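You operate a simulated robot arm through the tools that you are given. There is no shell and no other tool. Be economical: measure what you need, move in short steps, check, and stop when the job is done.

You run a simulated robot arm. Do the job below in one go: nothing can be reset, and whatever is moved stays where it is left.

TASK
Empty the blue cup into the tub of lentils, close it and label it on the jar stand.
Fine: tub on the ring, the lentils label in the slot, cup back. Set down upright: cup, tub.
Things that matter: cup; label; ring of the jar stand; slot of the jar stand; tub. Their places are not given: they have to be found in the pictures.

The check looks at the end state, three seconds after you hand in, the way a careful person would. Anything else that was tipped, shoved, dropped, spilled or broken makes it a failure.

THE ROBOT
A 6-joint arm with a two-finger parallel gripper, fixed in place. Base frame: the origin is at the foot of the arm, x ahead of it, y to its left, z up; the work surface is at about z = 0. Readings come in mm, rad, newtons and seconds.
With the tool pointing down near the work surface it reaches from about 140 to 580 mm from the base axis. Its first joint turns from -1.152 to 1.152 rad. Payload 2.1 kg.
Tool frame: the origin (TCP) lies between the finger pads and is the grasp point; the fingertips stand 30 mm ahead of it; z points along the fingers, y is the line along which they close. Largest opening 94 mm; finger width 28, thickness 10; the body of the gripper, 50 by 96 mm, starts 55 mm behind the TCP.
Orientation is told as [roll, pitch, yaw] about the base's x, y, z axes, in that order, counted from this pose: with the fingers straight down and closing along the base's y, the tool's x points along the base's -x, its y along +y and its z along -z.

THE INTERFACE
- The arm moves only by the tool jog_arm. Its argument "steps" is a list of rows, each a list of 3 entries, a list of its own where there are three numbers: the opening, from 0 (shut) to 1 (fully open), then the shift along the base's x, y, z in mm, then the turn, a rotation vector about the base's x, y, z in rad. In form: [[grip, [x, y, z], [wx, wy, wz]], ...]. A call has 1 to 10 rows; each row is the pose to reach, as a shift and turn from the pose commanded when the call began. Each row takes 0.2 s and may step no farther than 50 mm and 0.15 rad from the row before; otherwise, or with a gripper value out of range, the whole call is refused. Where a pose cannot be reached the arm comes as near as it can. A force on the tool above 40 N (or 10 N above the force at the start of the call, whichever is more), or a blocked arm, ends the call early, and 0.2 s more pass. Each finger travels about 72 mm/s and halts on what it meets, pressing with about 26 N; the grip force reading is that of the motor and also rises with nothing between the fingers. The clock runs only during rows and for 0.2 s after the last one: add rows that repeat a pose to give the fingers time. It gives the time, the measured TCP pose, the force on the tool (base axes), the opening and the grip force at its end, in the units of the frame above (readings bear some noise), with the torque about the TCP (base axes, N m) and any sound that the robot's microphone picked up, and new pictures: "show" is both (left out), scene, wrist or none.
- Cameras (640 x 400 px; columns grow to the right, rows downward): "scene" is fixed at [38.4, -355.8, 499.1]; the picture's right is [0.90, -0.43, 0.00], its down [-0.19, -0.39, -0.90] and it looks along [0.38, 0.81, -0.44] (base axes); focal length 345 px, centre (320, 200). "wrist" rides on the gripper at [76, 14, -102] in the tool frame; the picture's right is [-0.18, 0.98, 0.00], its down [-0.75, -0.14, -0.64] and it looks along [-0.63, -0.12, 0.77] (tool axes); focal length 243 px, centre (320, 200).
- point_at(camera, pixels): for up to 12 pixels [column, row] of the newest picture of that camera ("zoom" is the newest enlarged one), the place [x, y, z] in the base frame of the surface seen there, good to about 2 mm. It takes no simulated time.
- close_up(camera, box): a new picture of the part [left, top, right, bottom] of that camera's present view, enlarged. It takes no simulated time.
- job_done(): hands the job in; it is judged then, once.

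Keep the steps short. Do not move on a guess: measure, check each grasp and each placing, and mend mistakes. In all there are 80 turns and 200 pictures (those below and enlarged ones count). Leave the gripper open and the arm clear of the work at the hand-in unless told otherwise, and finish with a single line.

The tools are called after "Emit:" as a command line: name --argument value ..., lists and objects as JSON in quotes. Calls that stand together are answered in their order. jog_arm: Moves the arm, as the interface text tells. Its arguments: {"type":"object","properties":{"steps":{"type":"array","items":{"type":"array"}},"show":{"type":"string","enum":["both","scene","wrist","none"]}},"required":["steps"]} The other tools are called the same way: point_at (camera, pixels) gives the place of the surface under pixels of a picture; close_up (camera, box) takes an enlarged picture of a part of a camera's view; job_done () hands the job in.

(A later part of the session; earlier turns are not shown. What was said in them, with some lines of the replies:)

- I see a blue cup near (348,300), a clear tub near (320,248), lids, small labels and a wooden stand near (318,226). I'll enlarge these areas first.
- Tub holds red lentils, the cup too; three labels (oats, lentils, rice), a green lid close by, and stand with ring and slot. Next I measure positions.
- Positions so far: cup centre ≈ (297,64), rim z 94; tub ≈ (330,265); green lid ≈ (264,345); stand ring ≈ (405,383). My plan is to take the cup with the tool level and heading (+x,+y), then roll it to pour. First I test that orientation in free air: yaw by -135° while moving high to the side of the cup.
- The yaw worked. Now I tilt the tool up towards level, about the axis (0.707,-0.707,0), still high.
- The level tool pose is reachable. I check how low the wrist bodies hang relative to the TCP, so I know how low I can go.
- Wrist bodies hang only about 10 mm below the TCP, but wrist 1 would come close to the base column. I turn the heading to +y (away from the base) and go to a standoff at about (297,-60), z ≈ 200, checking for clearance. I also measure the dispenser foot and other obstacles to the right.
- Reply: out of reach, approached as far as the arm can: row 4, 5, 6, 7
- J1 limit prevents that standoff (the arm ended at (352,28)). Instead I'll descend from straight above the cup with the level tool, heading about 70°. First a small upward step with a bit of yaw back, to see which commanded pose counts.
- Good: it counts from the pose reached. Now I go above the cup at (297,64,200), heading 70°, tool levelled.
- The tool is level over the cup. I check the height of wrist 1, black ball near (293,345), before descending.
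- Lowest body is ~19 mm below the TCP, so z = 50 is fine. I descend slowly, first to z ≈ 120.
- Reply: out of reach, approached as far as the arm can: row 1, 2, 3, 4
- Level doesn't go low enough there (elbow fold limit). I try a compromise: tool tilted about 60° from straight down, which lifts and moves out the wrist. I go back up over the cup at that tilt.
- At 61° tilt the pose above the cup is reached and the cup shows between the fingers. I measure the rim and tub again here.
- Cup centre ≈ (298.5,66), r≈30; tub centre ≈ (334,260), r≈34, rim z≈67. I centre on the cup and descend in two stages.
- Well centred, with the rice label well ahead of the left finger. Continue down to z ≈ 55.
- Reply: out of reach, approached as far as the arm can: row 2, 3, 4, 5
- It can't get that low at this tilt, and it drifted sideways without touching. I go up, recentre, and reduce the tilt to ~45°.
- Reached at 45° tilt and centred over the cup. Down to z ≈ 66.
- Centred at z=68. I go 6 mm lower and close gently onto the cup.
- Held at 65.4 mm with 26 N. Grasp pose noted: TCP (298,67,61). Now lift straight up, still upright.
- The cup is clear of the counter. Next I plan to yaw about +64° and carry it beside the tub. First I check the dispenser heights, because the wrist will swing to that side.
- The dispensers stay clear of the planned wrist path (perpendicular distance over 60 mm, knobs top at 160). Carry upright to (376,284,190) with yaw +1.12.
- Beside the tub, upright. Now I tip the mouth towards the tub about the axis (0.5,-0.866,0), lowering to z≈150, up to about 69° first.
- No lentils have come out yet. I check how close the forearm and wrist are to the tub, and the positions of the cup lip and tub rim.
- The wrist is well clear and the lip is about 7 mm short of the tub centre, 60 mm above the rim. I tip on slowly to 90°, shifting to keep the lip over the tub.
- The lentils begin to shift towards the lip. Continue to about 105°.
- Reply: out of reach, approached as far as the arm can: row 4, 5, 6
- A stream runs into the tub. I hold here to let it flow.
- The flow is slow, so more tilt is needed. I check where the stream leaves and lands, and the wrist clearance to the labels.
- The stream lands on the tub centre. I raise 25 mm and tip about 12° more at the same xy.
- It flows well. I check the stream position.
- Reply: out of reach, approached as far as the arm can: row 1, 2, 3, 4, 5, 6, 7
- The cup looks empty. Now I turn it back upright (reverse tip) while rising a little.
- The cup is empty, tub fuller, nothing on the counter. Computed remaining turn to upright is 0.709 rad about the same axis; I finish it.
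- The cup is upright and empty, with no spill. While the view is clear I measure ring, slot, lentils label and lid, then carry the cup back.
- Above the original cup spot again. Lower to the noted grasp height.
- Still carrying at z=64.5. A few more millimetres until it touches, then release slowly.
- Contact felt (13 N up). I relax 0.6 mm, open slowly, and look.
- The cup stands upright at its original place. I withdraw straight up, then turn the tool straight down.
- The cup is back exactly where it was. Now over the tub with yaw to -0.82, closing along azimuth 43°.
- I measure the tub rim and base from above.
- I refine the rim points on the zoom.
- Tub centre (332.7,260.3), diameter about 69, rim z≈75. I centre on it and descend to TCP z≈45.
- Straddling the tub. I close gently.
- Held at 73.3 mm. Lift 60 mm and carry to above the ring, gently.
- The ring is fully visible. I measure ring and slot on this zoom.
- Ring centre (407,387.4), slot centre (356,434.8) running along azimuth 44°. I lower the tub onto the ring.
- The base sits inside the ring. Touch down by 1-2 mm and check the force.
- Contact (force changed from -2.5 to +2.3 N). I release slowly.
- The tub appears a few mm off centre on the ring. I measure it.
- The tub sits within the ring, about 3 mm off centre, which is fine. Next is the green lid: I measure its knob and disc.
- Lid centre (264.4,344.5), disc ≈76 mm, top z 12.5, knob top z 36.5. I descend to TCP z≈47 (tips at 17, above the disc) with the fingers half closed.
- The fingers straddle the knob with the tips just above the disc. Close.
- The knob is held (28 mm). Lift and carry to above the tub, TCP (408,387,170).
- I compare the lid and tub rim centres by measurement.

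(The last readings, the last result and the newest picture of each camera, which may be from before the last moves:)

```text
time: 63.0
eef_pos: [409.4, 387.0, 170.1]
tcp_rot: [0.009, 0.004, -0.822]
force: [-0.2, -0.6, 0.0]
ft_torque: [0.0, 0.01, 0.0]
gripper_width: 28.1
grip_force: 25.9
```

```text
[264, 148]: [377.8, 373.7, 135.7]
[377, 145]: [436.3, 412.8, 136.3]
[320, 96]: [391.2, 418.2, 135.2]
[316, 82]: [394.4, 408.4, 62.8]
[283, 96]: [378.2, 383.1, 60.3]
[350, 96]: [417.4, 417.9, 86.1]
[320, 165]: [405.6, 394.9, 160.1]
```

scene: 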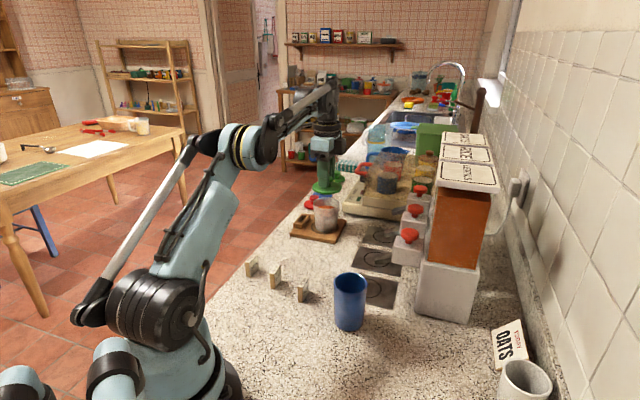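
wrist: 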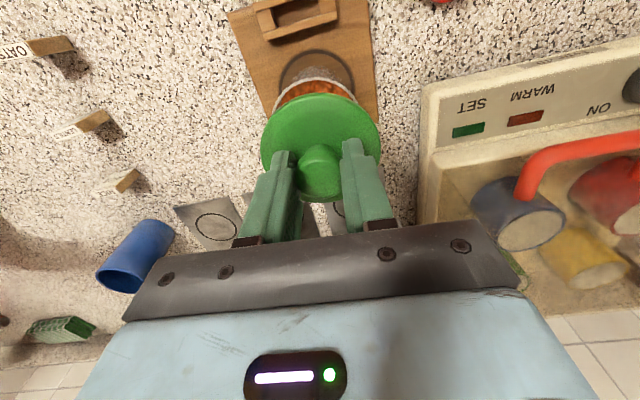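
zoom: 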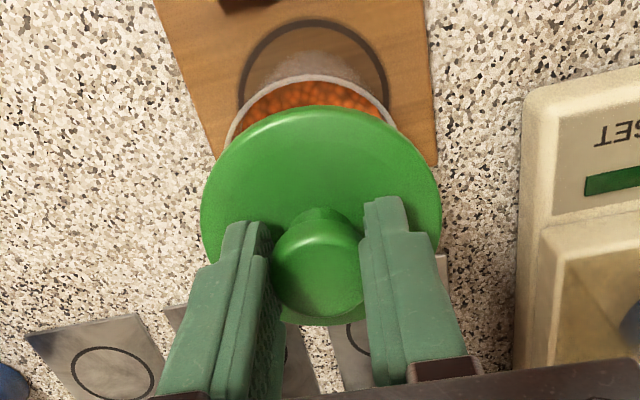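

Tub rim centre (409,386), lid ≈ (409.8,387): within a millimetre. I lower to just above the rim.

Emit:
jog_arm --steps '[[0.1, [-0.6, -0.8, -12], [0, 0, 0]], [0.1, [-0.6, -0.8, -24], [0, 0, 0]], [0.1, [-0.6, -0.8, -31], [0, 0, 0]], [0.1, [-0.6, -0.8, -34], [0, 0, 0]], [0.1, [-0.6, -0.8, -34], [0, 0, 0]]]'

Emit:
close_up --camera "scene" --box '[270, 160, 390, 250]'

```text
time: 64.2
eef_pos: [408.6, 385.8, 137.1]
tcp_rot: [0.009, 0.004, -0.823]
force: [-0.7, 0.6, 0.0]
ft_torque: [-0.01, -0.02, 0.01]
gripper_width: 28.1
grip_force: 26.0
```

scene: 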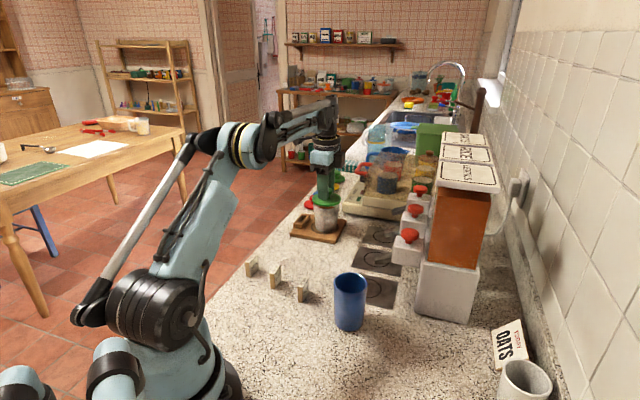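
wrist: 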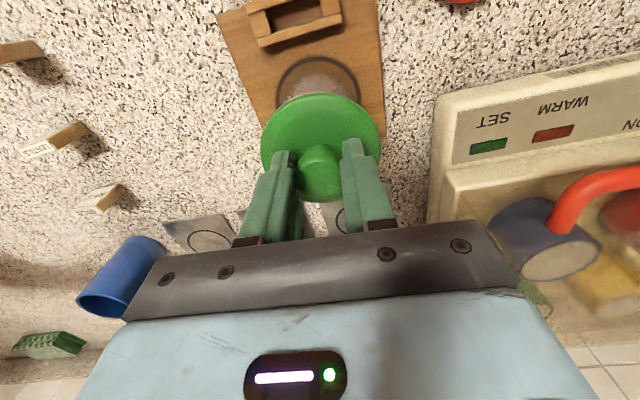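

```text
4.44 times, centred on (330, 205) of scene
```

zoom: 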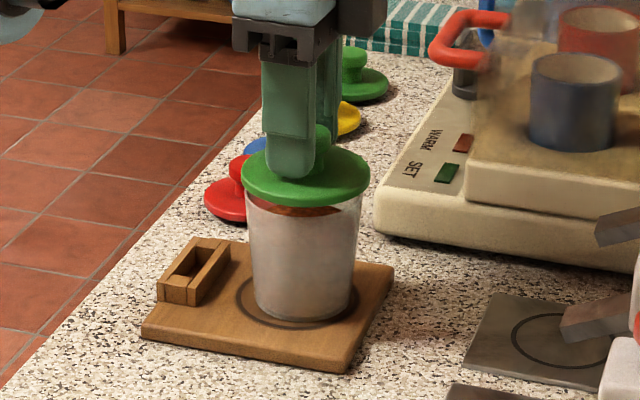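

Centred over the rim. Lower in 1 mm steps watching the force.

Emit:
jog_arm --steps '[[0.1, [-0.3, 0.2, -1], [0, 0, 0]], [0.1, [-0.3, 0.2, -2], [0, 0, 0]], [0.1, [-0.3, 0.2, -3], [0, 0, 0]], [0.1, [-0.3, 0.2, -4], [0, 0, 0]], [0.1, [-0.3, 0.2, -4], [0, 0, 0]]]' --show "none"

```text
time: 65.4
eef_pos: [408.9, 386.3, 131.4]
tcp_rot: [0.011, 0.003, -0.821]
force: [0.1, -0.4, -0.5]
ft_torque: [-0.03, 0.0, 0.0]
gripper_width: 27.9
grip_force: 26.4
```

Emit:
jog_arm --steps '[[0.1, [0, 0, -1], [0, 0, 0]], [0.1, [0, 0, -2], [0, 0, 0]], [0.1, [0, 0, -3], [0, 0, 0]], [0.1, [0, 0, -3], [0, 0, 0]]]'

Emit:
close_up --camera "scene" --box '[290, 180, 370, 250]'

```text
time: 66.4
eef_pos: [406.8, 386.6, 129.3]
tcp_rot: [0.01, 0.004, -0.822]
force: [-0.1, 0.1, -0.9]
ft_torque: [0.02, 0.01, -0.01]
gripper_width: 27.9
grip_force: 26.2
```

scene: 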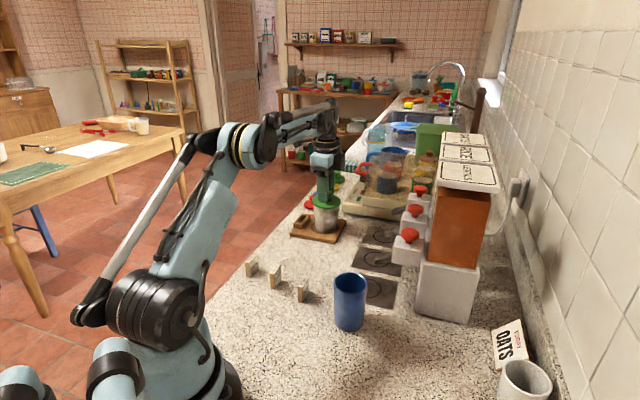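
wrist: 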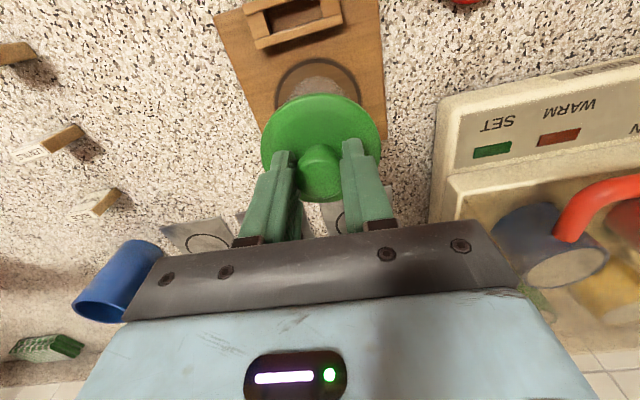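

```text
5.71 times, centred on (330, 215) of scene
```

zoom: 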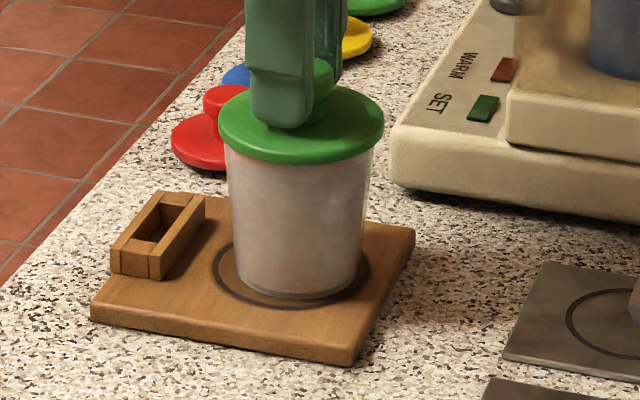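

No contact yet; the lid goes over the rim like a cap. Continue down in 1 mm steps.

Emit:
jog_arm --steps '[[0.1, [0, 0, -1], [0, 0, 0]], [0.1, [0, 0, -2], [0, 0, 0]], [0.1, [0, 0, -3], [0, 0, 0]], [0.1, [0, 0, -4], [0, 0, 0]], [0.1, [0, 0, -4], [0, 0, 0]]]' --show "none"

```text
time: 67.6
eef_pos: [408.6, 386.1, 126.4]
tcp_rot: [0.011, 0.005, -0.822]
force: [-0.7, 0.7, 27.5]
ft_torque: [-0.06, 0.07, 0.01]
gripper_width: 28.3
grip_force: 26.2
heard: snap
```

A snap was heard with 27 N: the lid seems to have clicked on. I ease off and look.

Emit:
jog_arm --steps '[[0.1, [0, 0, 1], [0, 0, 0]], [0.1, [0, 0, 1], [0, 0, 0]]]' --show "none"

Emit:
close_up --camera "scene" --box '[290, 180, 370, 250]'

```text
time: 68.2
eef_pos: [409.7, 385.4, 126.7]
tcp_rot: [0.009, 0.004, -0.821]
force: [-1.7, 0.6, 14.6]
ft_torque: [0.06, 0.02, 0.05]
gripper_width: 28.0
grip_force: 26.1
```

```text
5.71 times, centred on (330, 215) of scene
```

zoom: 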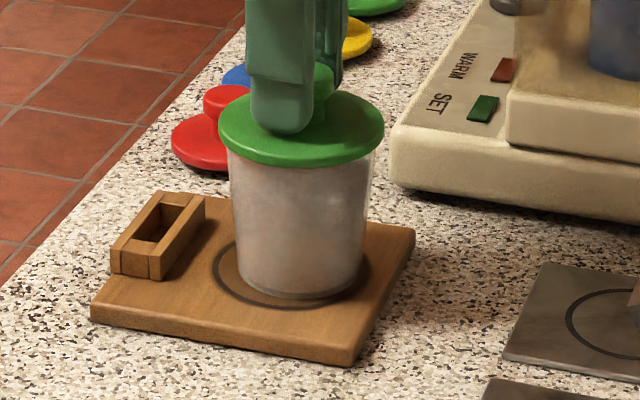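

The lid is on and level. The tub base is about 3 mm off the ring centre towards +x; while holding it by the lid I unload the force and slide it by (-2.7,+1.5).

Emit:
jog_arm --steps '[[0.1, [0, 0, 0.8], [0, 0, 0]], [0.1, [-0.9, 0.5, 0.8], [0, 0, 0]], [0.1, [-1.8, 1, 0.8], [0, 0, 0]], [0.1, [-2.7, 1.5, 0.8], [0, 0, 0]], [0.1, [-2.7, 1.5, 0.8], [0, 0, 0]]]' --show "none"

Emit:
close_up --camera "scene" --box '[290, 180, 370, 250]'

```text
time: 69.4
eef_pos: [405.4, 388.3, 127.2]
tcp_rot: [0.01, 0.004, -0.823]
force: [0.3, -0.8, 0.0]
ft_torque: [-0.02, -0.02, 0.01]
gripper_width: 28.0
grip_force: 26.3
heard: snap
```

```text
5.71 times, centred on (330, 215) of scene
```

zoom: 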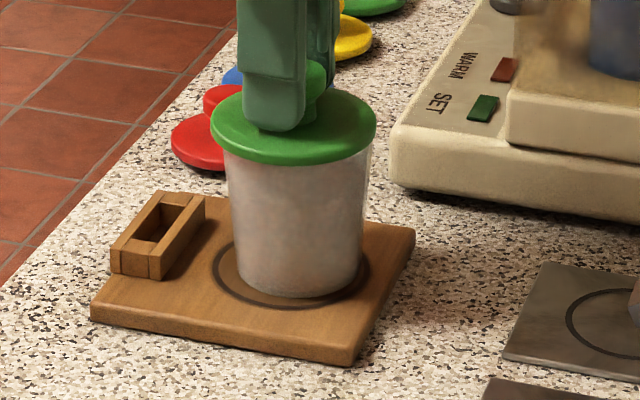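

The second snap means raising unlatched the lid, and it shifted by ~2.5 mm. I go back by (+2.5,-1.5) and press it on again.

Emit:
jog_arm --steps '[[0.1, [1.2, -0.7, 0.5], [0, 0, 0]], [0.1, [2.5, -1.5, 0.5], [0, 0, 0]], [0.1, [2.5, -1.5, 0.5], [0, 0, 0]]]' --show "none"

Emit:
close_up --camera "scene" --box '[290, 180, 370, 250]'

```text
time: 70.2
eef_pos: [408.0, 386.7, 128.4]
tcp_rot: [0.011, 0.005, -0.822]
force: [0.6, 0.7, -1.2]
ft_torque: [0.0, 0.03, 0.05]
gripper_width: 28.1
grip_force: 26.3
```

```text
5.71 times, centred on (330, 215) of scene
```

zoom: 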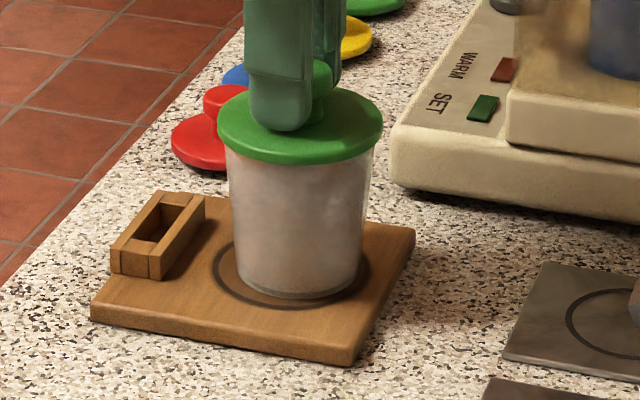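

Aligned again (lid and tub both centred at column ~299). Press down.

Emit:
jog_arm --steps '[[0.1, [0, 0, -1], [0, 0, 0]], [0.1, [0, 0, -2], [0, 0, 0]], [0.1, [0, 0, -3], [0, 0, 0]], [0.1, [0, 0, -3], [0, 0, 0]]]' --show "none"

```text
time: 71.2
eef_pos: [408.0, 386.3, 125.5]
tcp_rot: [0.011, 0.001, -0.823]
force: [0.0, -1.1, 26.7]
ft_torque: [-0.12, -0.02, 0.07]
gripper_width: 28.2
grip_force: 26.6
```

26.7 N but no snap yet; a little further.

Emit:
jog_arm --steps '[[0.1, [0, 0, -0.5], [0, 0, 0]], [0.1, [0, 0, -1], [0, 0, 0]], [0.1, [0, 0, -1], [0, 0, 0]]]' --show "none"

Emit:
close_up --camera "scene" --box '[290, 180, 370, 250]'

```text
time: 72.0
eef_pos: [408.3, 385.8, 124.5]
tcp_rot: [0.01, 0.005, -0.822]
force: [-1.3, 0.5, 26.7]
ft_torque: [-0.07, 0.07, -0.01]
gripper_width: 28.1
grip_force: 26.4
```

```text
5.71 times, centred on (330, 215) of scene
```

zoom: 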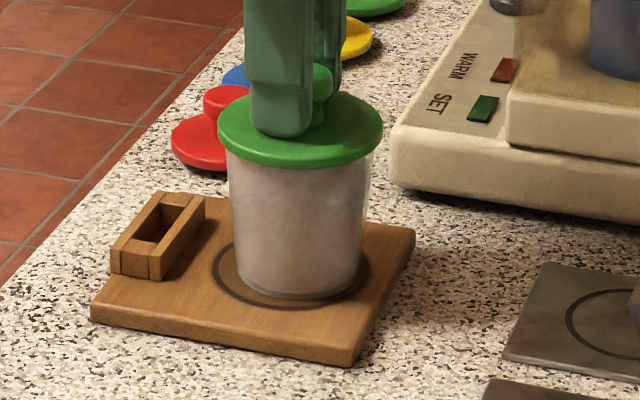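

The force is constant, so the fingers are sliding on the knob. I push a bit further so the tips bear on the disc.

Emit:
jog_arm --steps '[[0.1, [0, 0, -0.7], [0, 0, 0]], [0.1, [0, 0, -1.4], [0, 0, 0]], [0.1, [0, 0, -2], [0, 0, 0]], [0.1, [0, 0, -2], [0, 0, 0]]]' --show "none"

```text
time: 72.8
eef_pos: [408.8, 385.8, 124.5]
tcp_rot: [0.009, 0.001, -0.82]
force: [0.1, 0.7, 10.0]
ft_torque: [-0.09, 0.05, -0.03]
gripper_width: 28.3
grip_force: 26.4
stopped in row 4: the force on the tool passed its limit at 41 N (the readings are from after the stop); the commanded pose is now the measured one
```

Reached 41 N without a new snap. I check how the lid sits.

Emit:
close_up --camera "scene" --box '[305, 180, 355, 225]'

Emit:
point_at --camera "zoom" --pixels '[[190, 160], [450, 160], [250, 215], [380, 220], [320, 230], [320, 245], [200, 180], [440, 180]]'

```text
8.89 times, centred on (330, 202) of scene
```

zoom: 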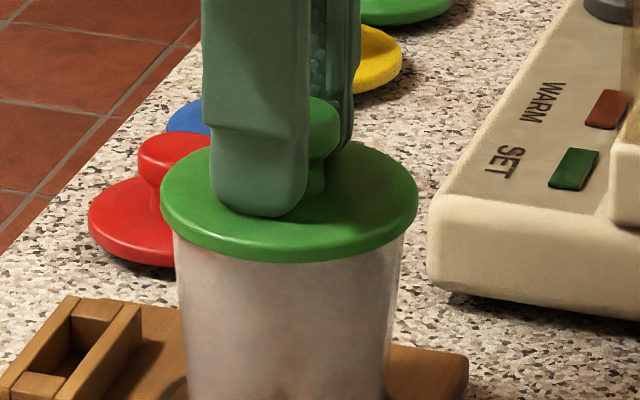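

```text
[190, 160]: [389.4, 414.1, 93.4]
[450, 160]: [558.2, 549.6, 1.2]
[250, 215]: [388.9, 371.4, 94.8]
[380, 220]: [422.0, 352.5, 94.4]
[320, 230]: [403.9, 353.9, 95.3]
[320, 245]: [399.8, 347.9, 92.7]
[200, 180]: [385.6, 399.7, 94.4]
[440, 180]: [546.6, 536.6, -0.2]
```

The lid disc is level with its underside at the rim (seated 4-5 mm deep). I test the latch gently: raise 3 mm while holding the knob and look.

Emit:
jog_arm --steps '[[0.1, [0, 0, 1], [0, 0, 0]], [0.1, [0, 0, 2], [0, 0, 0]], [0.1, [0, 0, 3], [0, 0, 0]], [0.1, [0, 0, 3], [0, 0, 0]]]' --show "none"

Emit:
close_up --camera "scene" --box '[290, 180, 370, 250]'

```text
time: 73.8
eef_pos: [408.4, 385.5, 125.3]
tcp_rot: [0.012, 0.001, -0.822]
force: [0.1, -0.9, 0.2]
ft_torque: [0.01, 0.02, 0.01]
gripper_width: 28.2
grip_force: 26.0
```

```text
5.71 times, centred on (330, 215) of scene
```

zoom: 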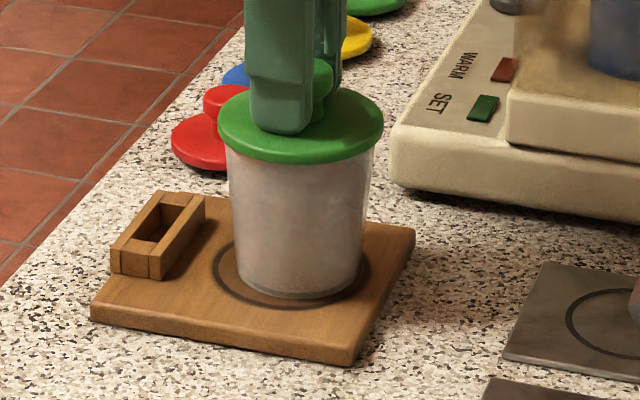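

It came up freely, so it isn't latched. I check the alignment in the other direction with the wrist camera.

Emit:
close_up --camera "wrist" --box '[240, 40, 400, 200]'

Emit:
close_up --camera "scene" --box '[305, 180, 355, 225]'

Emit:
point_at --camera "zoom" --pixels '[[178, 250], [395, 250], [230, 268], [285, 275], [345, 268], [185, 290], [395, 285], [300, 285], [164, 190], [415, 190], [290, 250]]'

```text
2.50 times, centred on (320, 120) of wrist
```

zoom: 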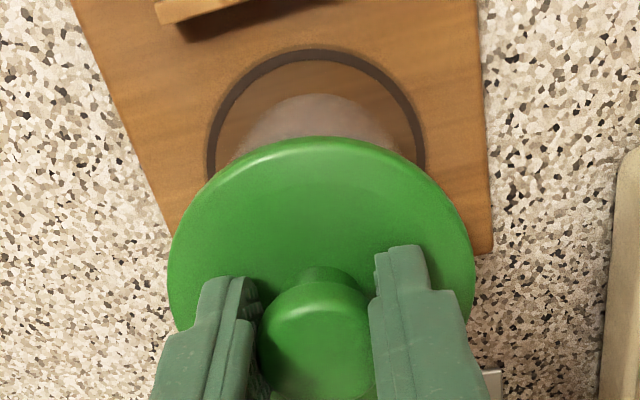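

```text
8.89 times, centred on (330, 202) of scene
```

zoom: 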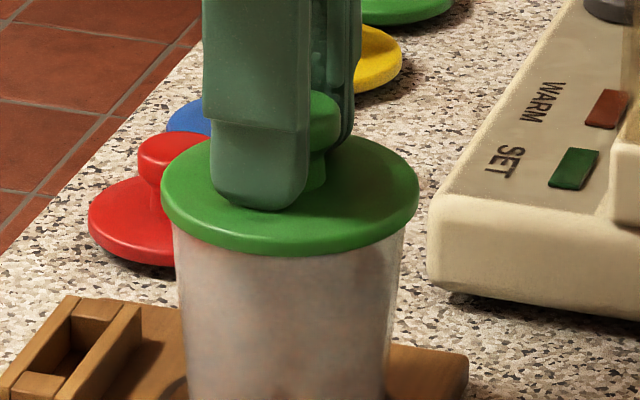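

```text
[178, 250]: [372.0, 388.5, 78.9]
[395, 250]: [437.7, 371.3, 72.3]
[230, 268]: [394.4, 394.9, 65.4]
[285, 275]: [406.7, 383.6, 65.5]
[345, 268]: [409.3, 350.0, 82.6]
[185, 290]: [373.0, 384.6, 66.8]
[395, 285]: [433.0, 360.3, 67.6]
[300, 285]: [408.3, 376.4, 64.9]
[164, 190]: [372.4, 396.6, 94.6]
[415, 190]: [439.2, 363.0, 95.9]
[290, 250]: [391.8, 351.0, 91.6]
```

Alignment is within about 1 mm (tub slightly to the left). I shift (-0.7,+0.3) and press again, the tips now bearing on the disc.

Emit:
jog_arm --steps '[[0.1, [-0.7, 0.3, 0], [0, 0, 0]], [0.1, [-0.7, 0.3, -1.2], [0, 0, 0]], [0.1, [-0.7, 0.3, -2.4], [0, 0, 0]], [0.1, [-0.7, 0.3, -3.2], [0, 0, 0]], [0.1, [-0.7, 0.3, -3.8], [0, 0, 0]], [0.1, [-0.7, 0.3, -4.4], [0, 0, 0]], [0.1, [-0.7, 0.3, -4.8], [0, 0, 0]]]' --show "none"

```text
time: 75.3
eef_pos: [407.4, 386.6, 124.2]
tcp_rot: [0.01, 0.001, -0.824]
force: [-0.4, 0.4, 11.9]
ft_torque: [-0.11, 0.1, 0.03]
gripper_width: 27.9
grip_force: 26.2
stopped in row 7: the force on the tool passed its limit at 43 N (the readings are from after the stop); the commanded pose is now the measured one
```

No snap. I release the knob so the lid can centre itself, then I'll press on the knob top with closed fingers.

Emit:
jog_arm --steps '[[0.1, [0, 0, 0.7], [0, 0, 0]], [0.36, [0, 0, 1], [0, 0, 0]], [0.5, [0, 0, 1], [0, 0, 0]], [0.55, [0, 0, 3], [0, 0, 0]], [0.55, [0, 0, 30], [0, 0, 0]], [0.55, [0, 0, 60], [0, 0, 0]], [0.3, [0, 0, 65], [0, 0, 0]], [0, [0, 0, 65], [0, 0, 0]], [0, [0, 0, 65], [0, 0, 0]]]'

Emit:
close_up --camera "scene" --box '[290, 170, 370, 240]'

Emit:
point_at --camera "zoom" --pixels '[[300, 150], [285, 150], [325, 150], [303, 135], [220, 183], [381, 183], [300, 222], [300, 216], [240, 205], [360, 205], [330, 162]]'

```text
time: 77.3
eef_pos: [408.0, 386.8, 188.1]
tcp_rot: [0.011, 0.002, -0.823]
force: [0.4, -0.3, 0.2]
ft_torque: [0.01, 0.02, 0.01]
gripper_width: 0.3
grip_force: 25.9
heard: snap
```

scene: 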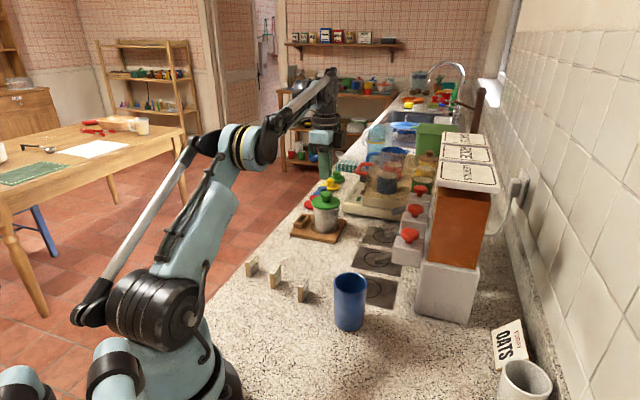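
wrist: 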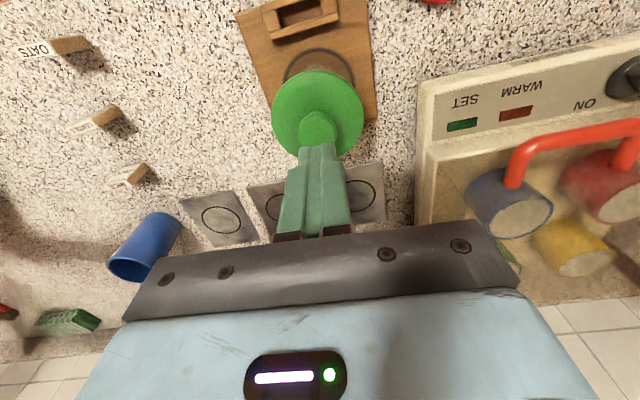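

```text
5.71 times, centred on (330, 205) of scene
```

zoom: 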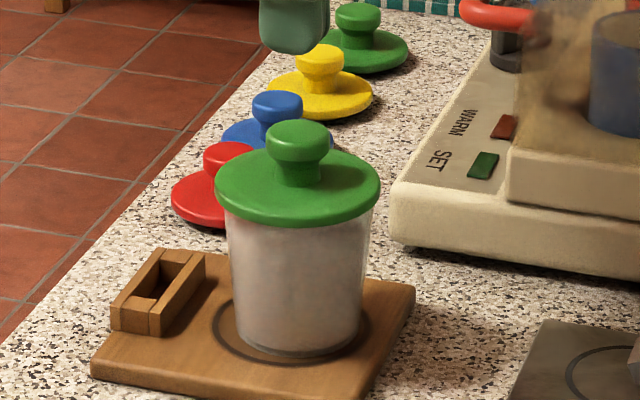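

```text
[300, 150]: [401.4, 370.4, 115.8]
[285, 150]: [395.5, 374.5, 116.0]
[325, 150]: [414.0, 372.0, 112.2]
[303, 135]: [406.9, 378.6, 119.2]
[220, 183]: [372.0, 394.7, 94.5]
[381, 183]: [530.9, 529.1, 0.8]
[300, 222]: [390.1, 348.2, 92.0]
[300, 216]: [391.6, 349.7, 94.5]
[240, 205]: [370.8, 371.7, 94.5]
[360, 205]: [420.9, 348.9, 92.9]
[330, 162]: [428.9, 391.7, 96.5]
```

A snap was heard during release; the lid sits level (disc top 94.5 all round). I press on the knob top with the closed fingers to make sure.

Emit:
jog_arm --steps '[[0, [0, 0, -20], [0, 0, 0]], [0, [0, 0, -33], [0, 0, 0]], [0, [0, 0, -36], [0, 0, 0]], [0, [0, 0, -38], [0, 0, 0]], [0, [0, 0, -39], [0, 0, 0]], [0, [0, 0, -40], [0, 0, 0]], [0, [0, 0, -41], [0, 0, 0]], [0, [0, 0, -42], [0, 0, 0]], [0, [0, 0, -43], [0, 0, 0]], [0, [0, 0, -44], [0, 0, 0]]]' --show "scene"

```text
time: 79.3
eef_pos: [407.1, 386.4, 147.2]
tcp_rot: [0.012, 0.002, -0.823]
force: [1.3, 1.7, 13.3]
ft_torque: [0.0, -0.01, 0.0]
gripper_width: 0.0
grip_force: 25.9
stopped in row 9: the force on the tool passed its limit at 44 N (the readings are from after the stop); the commanded pose is now the measured one
```

scene: 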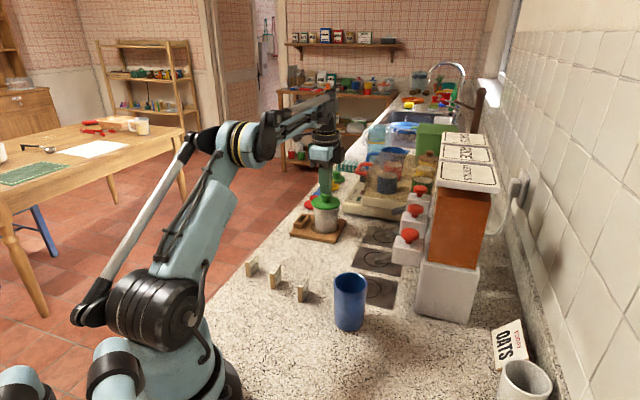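

No further snap at 44 N: the lid was already seated and level, the last snap being it clicking in on release. Now the label: I rise, move above the lentils label at (209,228) and turn so the fingers close across its thickness (yaw +0.84), half open.

Emit:
jog_arm --steps '[[0, [0, 0, 40], [0, 0, 0]], [0.2, [0, 0, 75], [0, 0, 0.14]], [0.4, [-25, -20, 75], [0, 0, 0.28]], [0.45, [-50, -40, 75], [0, 0, 0.42]], [0.45, [-75, -60, 75], [0, 0, 0.56]], [0.45, [-100, -80, 75], [0, 0, 0.7]], [0.45, [-125, -100, 75], [0, 0, 0.84]], [0.45, [-150, -120, 75], [0, 0, 0.98]], [0.45, [-175, -140, 60], [0, 0, 1.12]], [0.45, [-198, -158, 40], [0, 0, 1.26]]]' --show "none"

Emit:
jog_arm --steps '[[0.45, [0, 0, -10], [0, 0, 0.14]], [0.45, [0, 0, -30], [0, 0, 0.28]], [0.45, [0, 0, -50], [0, 0, 0.4]], [0.45, [0, 0, -50], [0, 0, 0.4]]]'

Emit:
close_up --camera "scene" --box '[235, 200, 355, 300]'

Emit:
point_at --camera "scene" --pixels '[[271, 266], [276, 268], [281, 263], [277, 261], [275, 288], [281, 280]]'

```text
time: 81.5
eef_pos: [209.1, 227.2, 186.1]
tcp_rot: [0.011, 0.003, 0.44]
force: [-0.1, -0.2, 0.4]
ft_torque: [0.01, -0.02, -0.01]
gripper_width: 42.3
grip_force: 0.0
out of reach, approached as far as the arm can: row 2
```

```text
time: 82.5
eef_pos: [209.3, 229.6, 136.1]
tcp_rot: [0.012, 0.002, 0.839]
force: [0.3, -0.5, -0.8]
ft_torque: [-0.01, 0.01, 0.0]
gripper_width: 42.4
grip_force: 0.1
```

scene: 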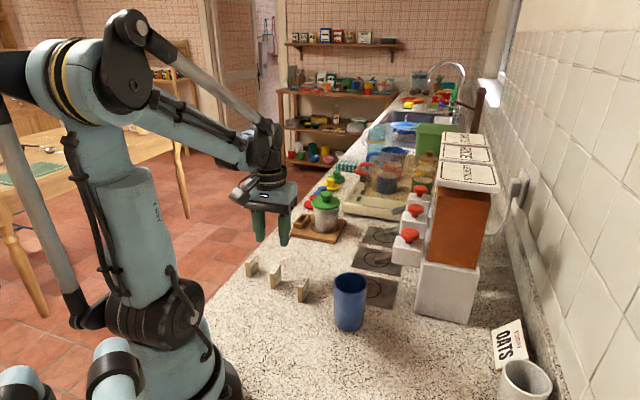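
wrist: 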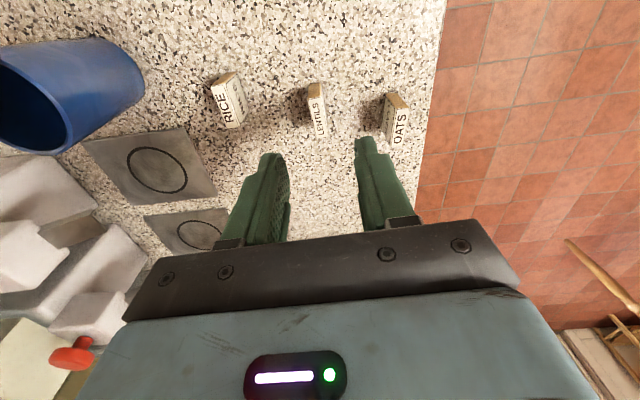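

```text
4.00 times, centred on (295, 250) of scene
```

zoom: 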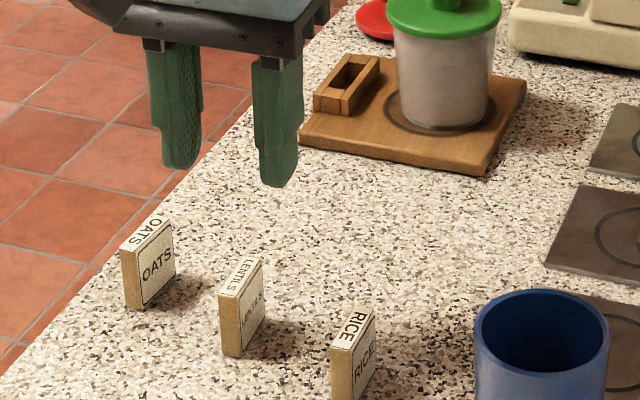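

```text
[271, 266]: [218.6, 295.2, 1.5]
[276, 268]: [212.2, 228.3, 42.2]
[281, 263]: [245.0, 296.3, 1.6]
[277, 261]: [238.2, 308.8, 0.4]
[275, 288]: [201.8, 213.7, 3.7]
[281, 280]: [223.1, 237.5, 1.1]
```

Label centre ≈ (208.8,229), long axis at azimuth 48°, matching the tool. I descend to TCP z≈48, close on it and lift it clear.

Emit:
jog_arm --steps '[[0.45, [-0.4, -0.5, -30], [0, 0, 0]], [0.45, [-0.4, -0.5, -60], [0, 0, 0]], [0.45, [-0.4, -0.5, -80], [0, 0, 0]], [0.45, [-0.4, -0.5, -88], [0, 0, 0]], [0.3, [-0.4, -0.5, -88], [0, 0, 0]], [0.2, [-0.4, -0.5, -88], [0, 0, 0]], [0.15, [-0.4, -0.5, -88], [0, 0, 0]], [0.12, [-0.4, -0.5, -88], [0, 0, 0]], [0, [-0.4, -0.5, -88], [0, 0, 0]], [0, [-0.4, -0.5, -88], [0, 0, 0]]]' --show "scene"

Emit:
jog_arm --steps '[[0, [0, 0, 15], [0, 0, 0]], [0, [0, 0, 45], [0, 0, 0]], [0, [0, 0, 80], [0, 0, 0]], [0, [0, 0, 80], [0, 0, 0]]]'

Emit:
close_up --camera "scene" --box '[235, 200, 355, 300]'

```text
time: 84.7
eef_pos: [209.9, 228.4, 48.8]
tcp_rot: [0.011, 0.001, 0.837]
force: [0.5, -0.2, -0.3]
ft_torque: [-0.02, 0.01, 0.01]
gripper_width: 10.5
grip_force: 25.8
```

scene: 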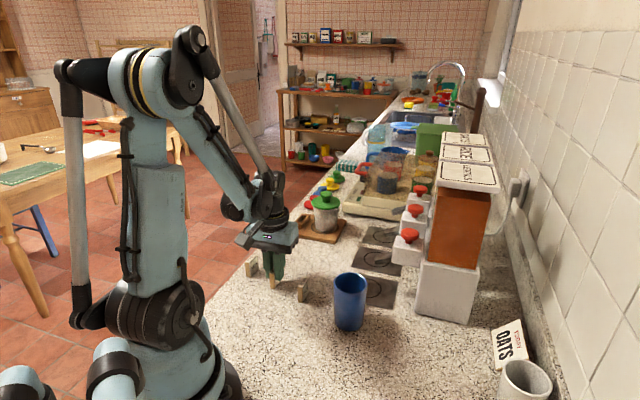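

```text
time: 85.7
eef_pos: [208.3, 227.7, 129.1]
tcp_rot: [0.009, 0.001, 0.839]
force: [-0.5, -0.2, -0.4]
ft_torque: [0.01, 0.0, 0.02]
gripper_width: 10.3
grip_force: 26.1
```

scene: 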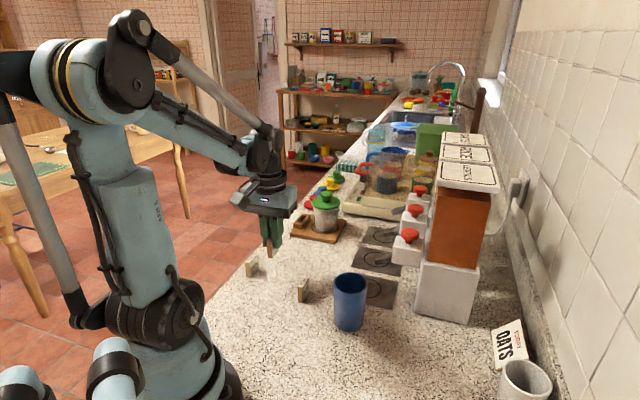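
wrist: 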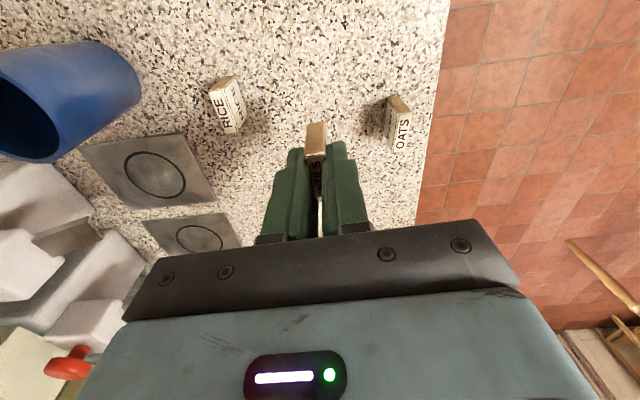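

```text
4.00 times, centred on (295, 250) of scene
```

zoom: 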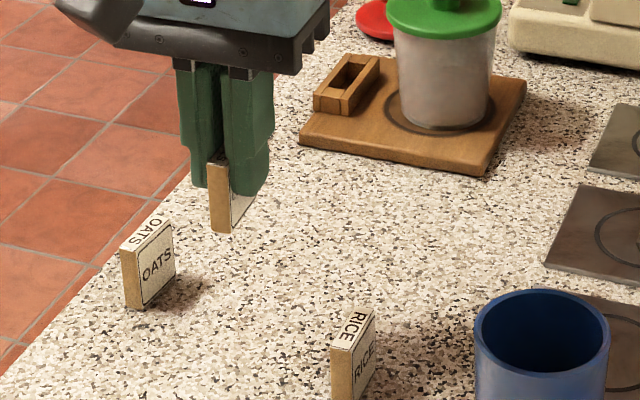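

The lentils label is held upright, leaving oats and rice standing. I carry it to above the slot, turning by -0.07, and measure the slot again.

Emit:
jog_arm --steps '[[0, [15, 21, 8], [0, 0, -0.02]], [0, [38, 53, 8], [0, 0, -0.04]], [0, [62, 87, 8], [0, 0, -0.07]], [0, [86, 121, 8], [0, 0, -0.07]], [0, [110, 155, 8], [0, 0, -0.07]], [0, [133, 187, 8], [0, 0, -0.07]], [0, [147.5, 207, 8], [0, 0, -0.07]], [0, [147.5, 207, 8], [0, 0, -0.07]]]'

Emit:
close_up --camera "wrist" --box '[250, 60, 390, 200]'

Emit:
close_up --camera "scene" --box '[285, 190, 345, 245]'

```text
time: 87.5
eef_pos: [355.7, 436.0, 135.9]
tcp_rot: [0.01, 0.003, 0.768]
force: [-1.3, -0.2, 0.2]
ft_torque: [0.04, -0.01, 0.02]
gripper_width: 10.7
grip_force: 25.5
```

scene: 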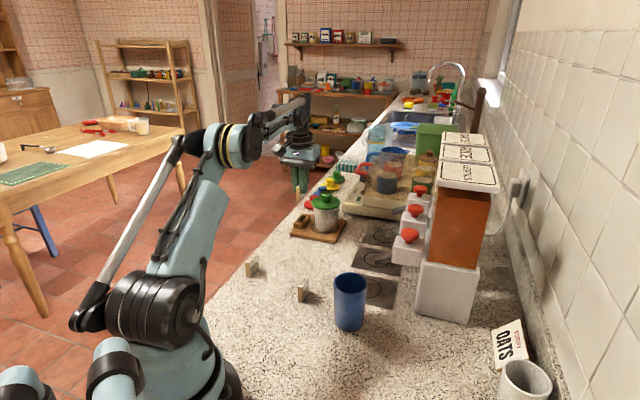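
wrist: 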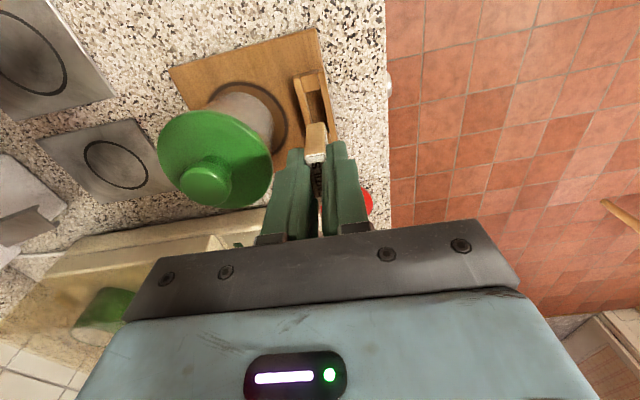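

```text
2.86 times, centred on (320, 130) of wrist
```

zoom: 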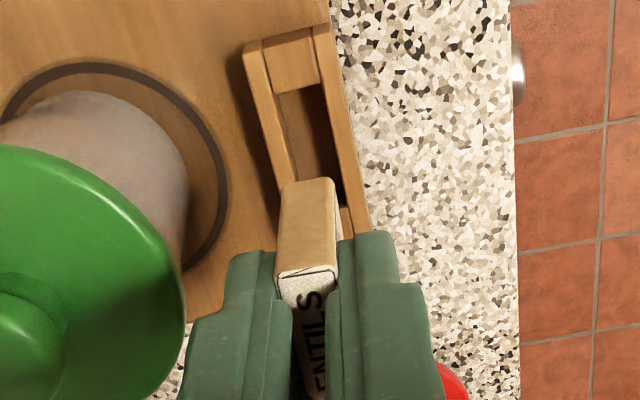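

```text
7.27 times, centred on (315, 218) of scene
```

zoom: 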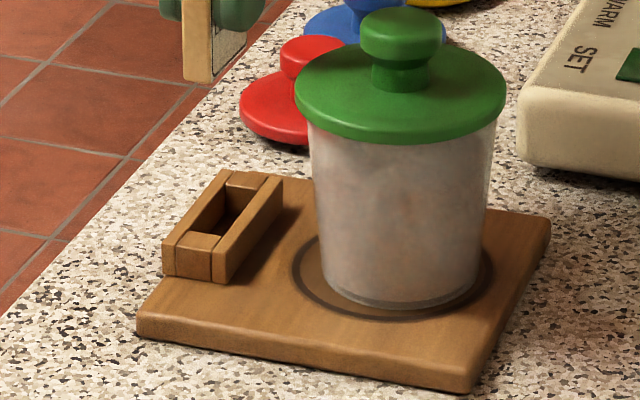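

I measure the slot box corners and opening edges on the scene zoom.

Emit:
point_at --camera "zoom" --pixels '[[165, 243], [223, 171], [281, 179], [212, 252], [170, 242], [188, 236], [218, 240], [225, 186], [258, 192], [243, 180], [200, 241], [246, 212]]'

Emit:
close_up --camera "wrist" --box '[280, 60, 360, 140]'

Emit:
point_at --camera "zoom" --pixels '[[145, 80], [280, 45], [215, 75], [170, 110], [200, 230], [310, 180], [195, 130], [300, 130], [230, 170], [262, 120], [260, 300], [330, 290]]'

```text
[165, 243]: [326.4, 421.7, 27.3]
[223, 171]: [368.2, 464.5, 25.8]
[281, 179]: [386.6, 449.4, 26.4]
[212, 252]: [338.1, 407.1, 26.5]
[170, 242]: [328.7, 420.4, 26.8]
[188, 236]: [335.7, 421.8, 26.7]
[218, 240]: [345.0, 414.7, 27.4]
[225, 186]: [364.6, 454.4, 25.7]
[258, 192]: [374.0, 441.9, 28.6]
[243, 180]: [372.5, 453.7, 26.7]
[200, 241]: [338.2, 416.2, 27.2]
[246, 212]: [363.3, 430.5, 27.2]
```

```text
5.00 times, centred on (320, 100) of wrist
```

zoom: 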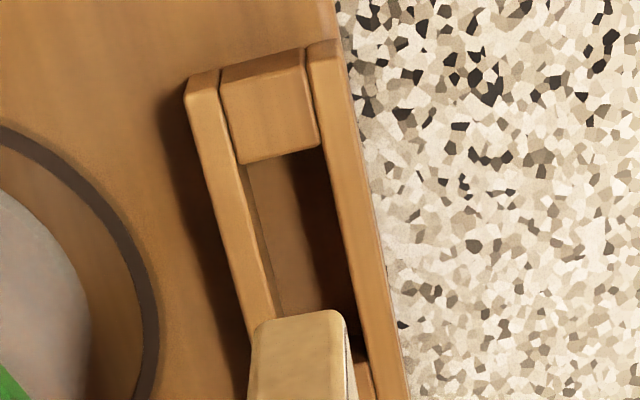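

```text
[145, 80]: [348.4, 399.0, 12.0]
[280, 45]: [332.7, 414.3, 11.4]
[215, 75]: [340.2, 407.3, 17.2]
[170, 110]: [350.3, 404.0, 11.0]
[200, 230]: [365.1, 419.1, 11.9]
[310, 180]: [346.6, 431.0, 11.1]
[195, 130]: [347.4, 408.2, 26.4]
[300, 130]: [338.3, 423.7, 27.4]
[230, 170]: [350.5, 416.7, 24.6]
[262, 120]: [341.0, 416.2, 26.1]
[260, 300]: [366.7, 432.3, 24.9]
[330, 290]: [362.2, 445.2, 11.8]
```

Slot centre (356,434.8) with axis at about 45.5°, inner width ≈13.5 against the 10.5 mm label. I fine-adjust (+0.3,-0.3), yaw +0.026 and lower until the label bottom is just above the slot (TCP ≈ 80).

Emit:
jog_arm --steps '[[0, [0.3, -0.3, -15], [0, 0, 0.026]], [0, [0.3, -0.3, -35], [0, 0, 0.026]], [0, [0.3, -0.3, -48], [0, 0, 0.026]], [0, [0.3, -0.3, -55.5], [0, 0, 0.026]], [0, [0.3, -0.3, -55.5], [0, 0, 0.026]], [0, [0.3, -0.3, -55.5], [0, 0, 0.026]]]'

Emit:
close_up --camera "wrist" --box '[270, 80, 370, 180]'

Emit:
close_up --camera "scene" --box '[280, 190, 330, 240]'

```text
time: 88.9
eef_pos: [356.4, 435.3, 81.1]
tcp_rot: [0.012, 0.001, 0.796]
force: [-0.4, 0.7, 0.5]
ft_torque: [-0.01, 0.02, 0.0]
gripper_width: 10.2
grip_force: 25.5
```

scene: 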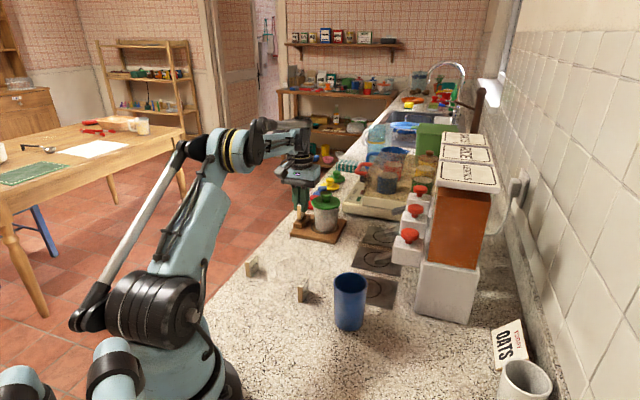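
wrist: 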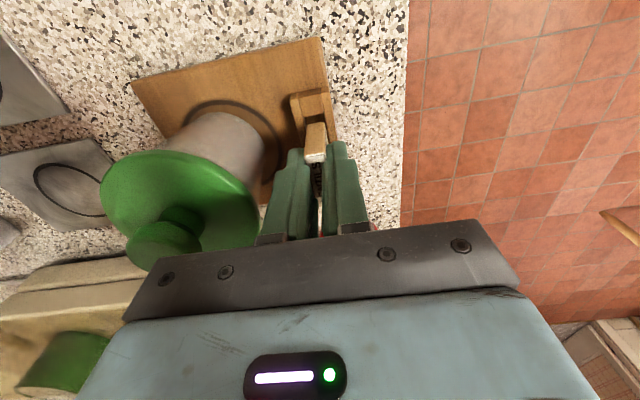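

```text
4.00 times, centred on (320, 130) of wrist
```

zoom: 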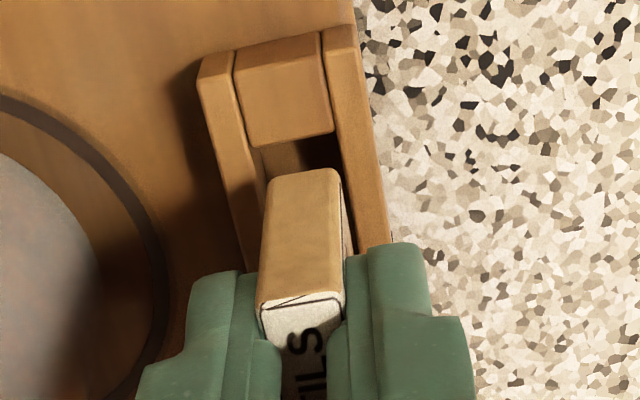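

```text
8.00 times, centred on (305, 215) of scene
```

zoom: 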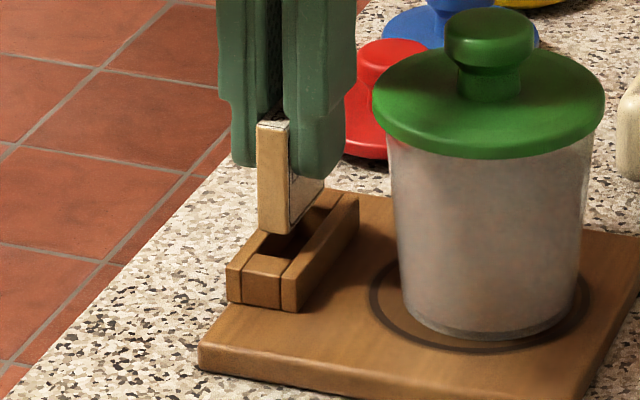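

Both views show the label about 1.5 mm too far towards the counter edge. I shift (+1.05,-1.05) and lower 10 mm into the slot mouth, checking the force.

Emit:
jog_arm --steps '[[0, [1.05, -1.05, 0], [0, 0, 0]], [0, [1.05, -1.05, -3], [0, 0, 0]], [0, [1.05, -1.05, -6], [0, 0, 0]], [0, [1.05, -1.05, -8], [0, 0, 0]], [0, [1.05, -1.05, -10], [0, 0, 0]], [0, [1.05, -1.05, -10], [0, 0, 0]]]' --show "none"

Emit:
close_up --camera "wrist" --box '[270, 80, 370, 180]'

Emit:
close_up --camera "scene" --box '[280, 190, 330, 240]'

```text
time: 90.3
eef_pos: [357.5, 433.3, 70.9]
tcp_rot: [0.01, 0.001, 0.795]
force: [-0.8, 0.9, -0.2]
ft_torque: [0.03, 0.05, 0.01]
gripper_width: 10.6
grip_force: 25.5
```

```text
4.00 times, centred on (320, 130) of wrist
```

zoom: 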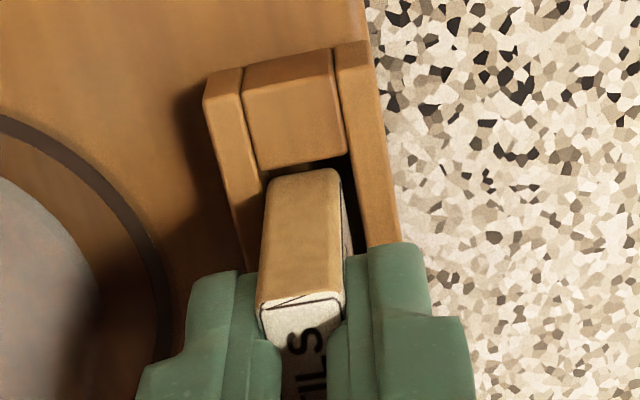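

```text
8.00 times, centred on (305, 215) of scene
5 turns are left
```

zoom: 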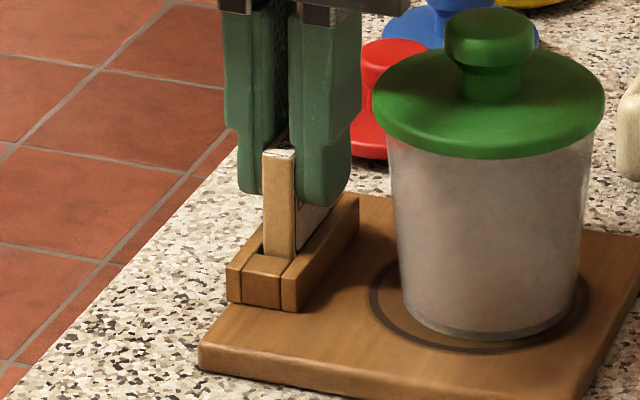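

The label is entering the slot freely (no force). I lower the remaining ~9 mm.

Emit:
jog_arm --steps '[[0, [0, 0, -3], [0, 0, 0]], [0, [0, 0, -6], [0, 0, 0]], [0, [0, 0, -8], [0, 0, 0]], [0, [0, 0, -9], [0, 0, 0]], [0, [0, 0, -9.6], [0, 0, 0]], [0, [0, 0, -9.6], [0, 0, 0]]]' --show "none"

Emit:
close_up --camera "scene" --box '[280, 190, 330, 240]'

```text
time: 91.7
eef_pos: [358.0, 433.3, 61.0]
tcp_rot: [0.01, 0.001, 0.794]
force: [-0.9, 0.8, -0.4]
ft_torque: [0.03, 0.01, 0.0]
gripper_width: 10.4
grip_force: 25.8
```

```text
8.00 times, centred on (305, 215) of scene
4 turns are left
```

zoom: 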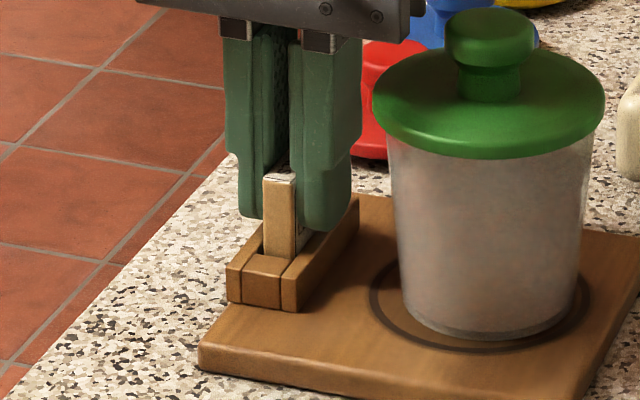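

Almost on the floor of the slot. I lower 1 mm more, open slightly, rise straight up, and then retreat clear and open.

Emit:
jog_arm --steps '[[0, [0, 0, -0.8], [0, 0, 0]], [0.16, [0, 0, -0.8], [0, 0, 0]], [0.24, [0, 0, -0.8], [0, 0, 0]], [0.28, [0, 0, -0.8], [0, 0, 0]], [0.28, [0, 0, -0.8], [0, 0, 0]], [0.28, [0, 0, 10], [0, 0, 0]], [0.28, [0, 0, 35], [0, 0, 0]], [0.28, [0, 0, 70], [0, 0, 0]], [0.28, [0, 0, 105], [0, 0, 0]]]' --show "none"

Emit:
jog_arm --steps '[[0.3, [-15, -25, 10], [0, 0, 0]], [0.5, [-35, -55, 20], [0, 0, 0]], [0.7, [-58, -85, 30], [0, 0, 0]], [0.9, [-80, -115, 40], [0, 0, 0]], [1, [-100, -145, 50], [0, 0, 0]], [1, [-120, -175, 60], [0, 0, 0]], [1, [-120, -175, 60], [0, 0, 0]]]'

Emit:
close_up --camera "scene" --box '[270, 180, 370, 250]'

Emit:
point_at --camera "zoom" --pixels '[[285, 220], [350, 170], [285, 190], [400, 190], [342, 215], [345, 110]]'

Emit:
close_up --camera "scene" --box '[230, 200, 410, 340]'

```text
time: 93.7
eef_pos: [358.0, 432.8, 169.0]
tcp_rot: [0.01, 0.003, 0.795]
force: [0.1, -0.2, -0.6]
ft_torque: [0.02, 0.01, 0.03]
gripper_width: 26.3
grip_force: 0.1
```

```text
time: 95.3
eef_pos: [238.8, 259.8, 227.5]
tcp_rot: [0.01, 0.001, 0.794]
force: [0.1, -0.1, -0.5]
ft_torque: [0.0, 0.02, -0.02]
gripper_width: 94.2
grip_force: 0.0
```

scene: 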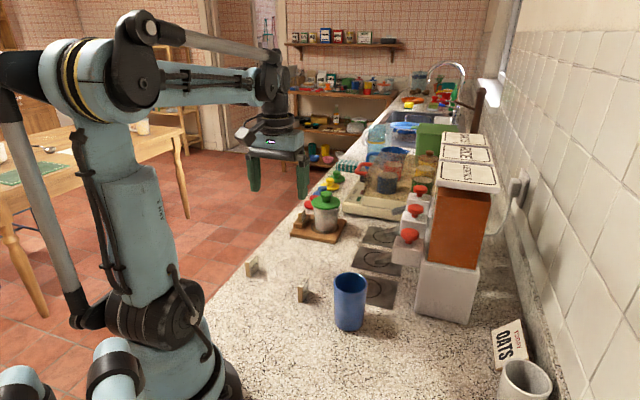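
wrist: 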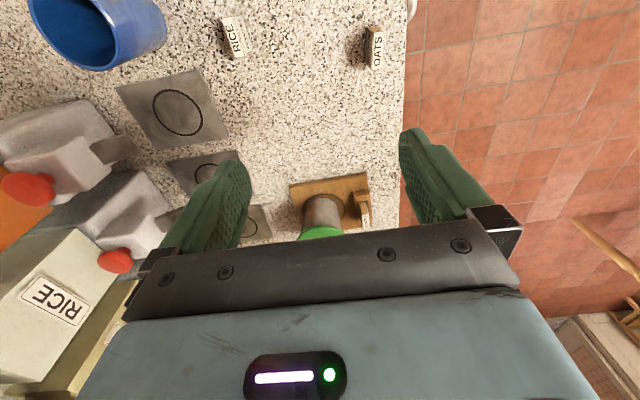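

```text
5.71 times, centred on (320, 215) of scene
```

zoom: 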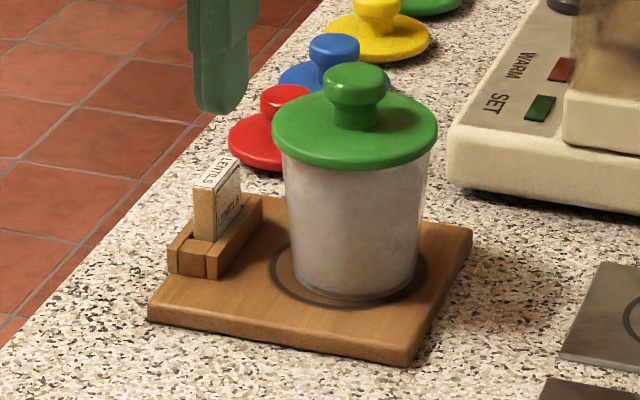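

```text
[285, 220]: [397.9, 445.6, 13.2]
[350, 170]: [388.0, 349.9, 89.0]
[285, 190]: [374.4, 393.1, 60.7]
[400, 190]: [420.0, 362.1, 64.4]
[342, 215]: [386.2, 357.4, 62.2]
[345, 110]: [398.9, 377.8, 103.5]
```

```text
2.86 times, centred on (320, 270) of scene
3 turns are left
```

zoom: 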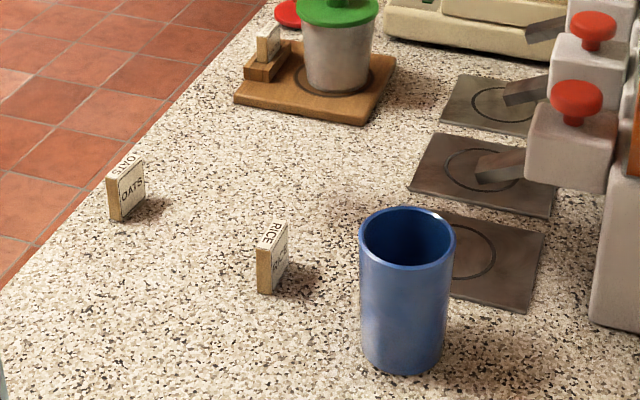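

All parts are in place: the closed tub stands on the ring, the lentils label stands in the slot, the cup is back upright, the other labels are untouched, and the arm is clear with the gripper open. I hand in.

Emit:
job_done

```text
The job is handed in.
```

The cup is emptied and back in its place, and the tub stands lidded on the ring with the lentils label in the slot; the lid looks level and seated, but I did not re-test that it latched.
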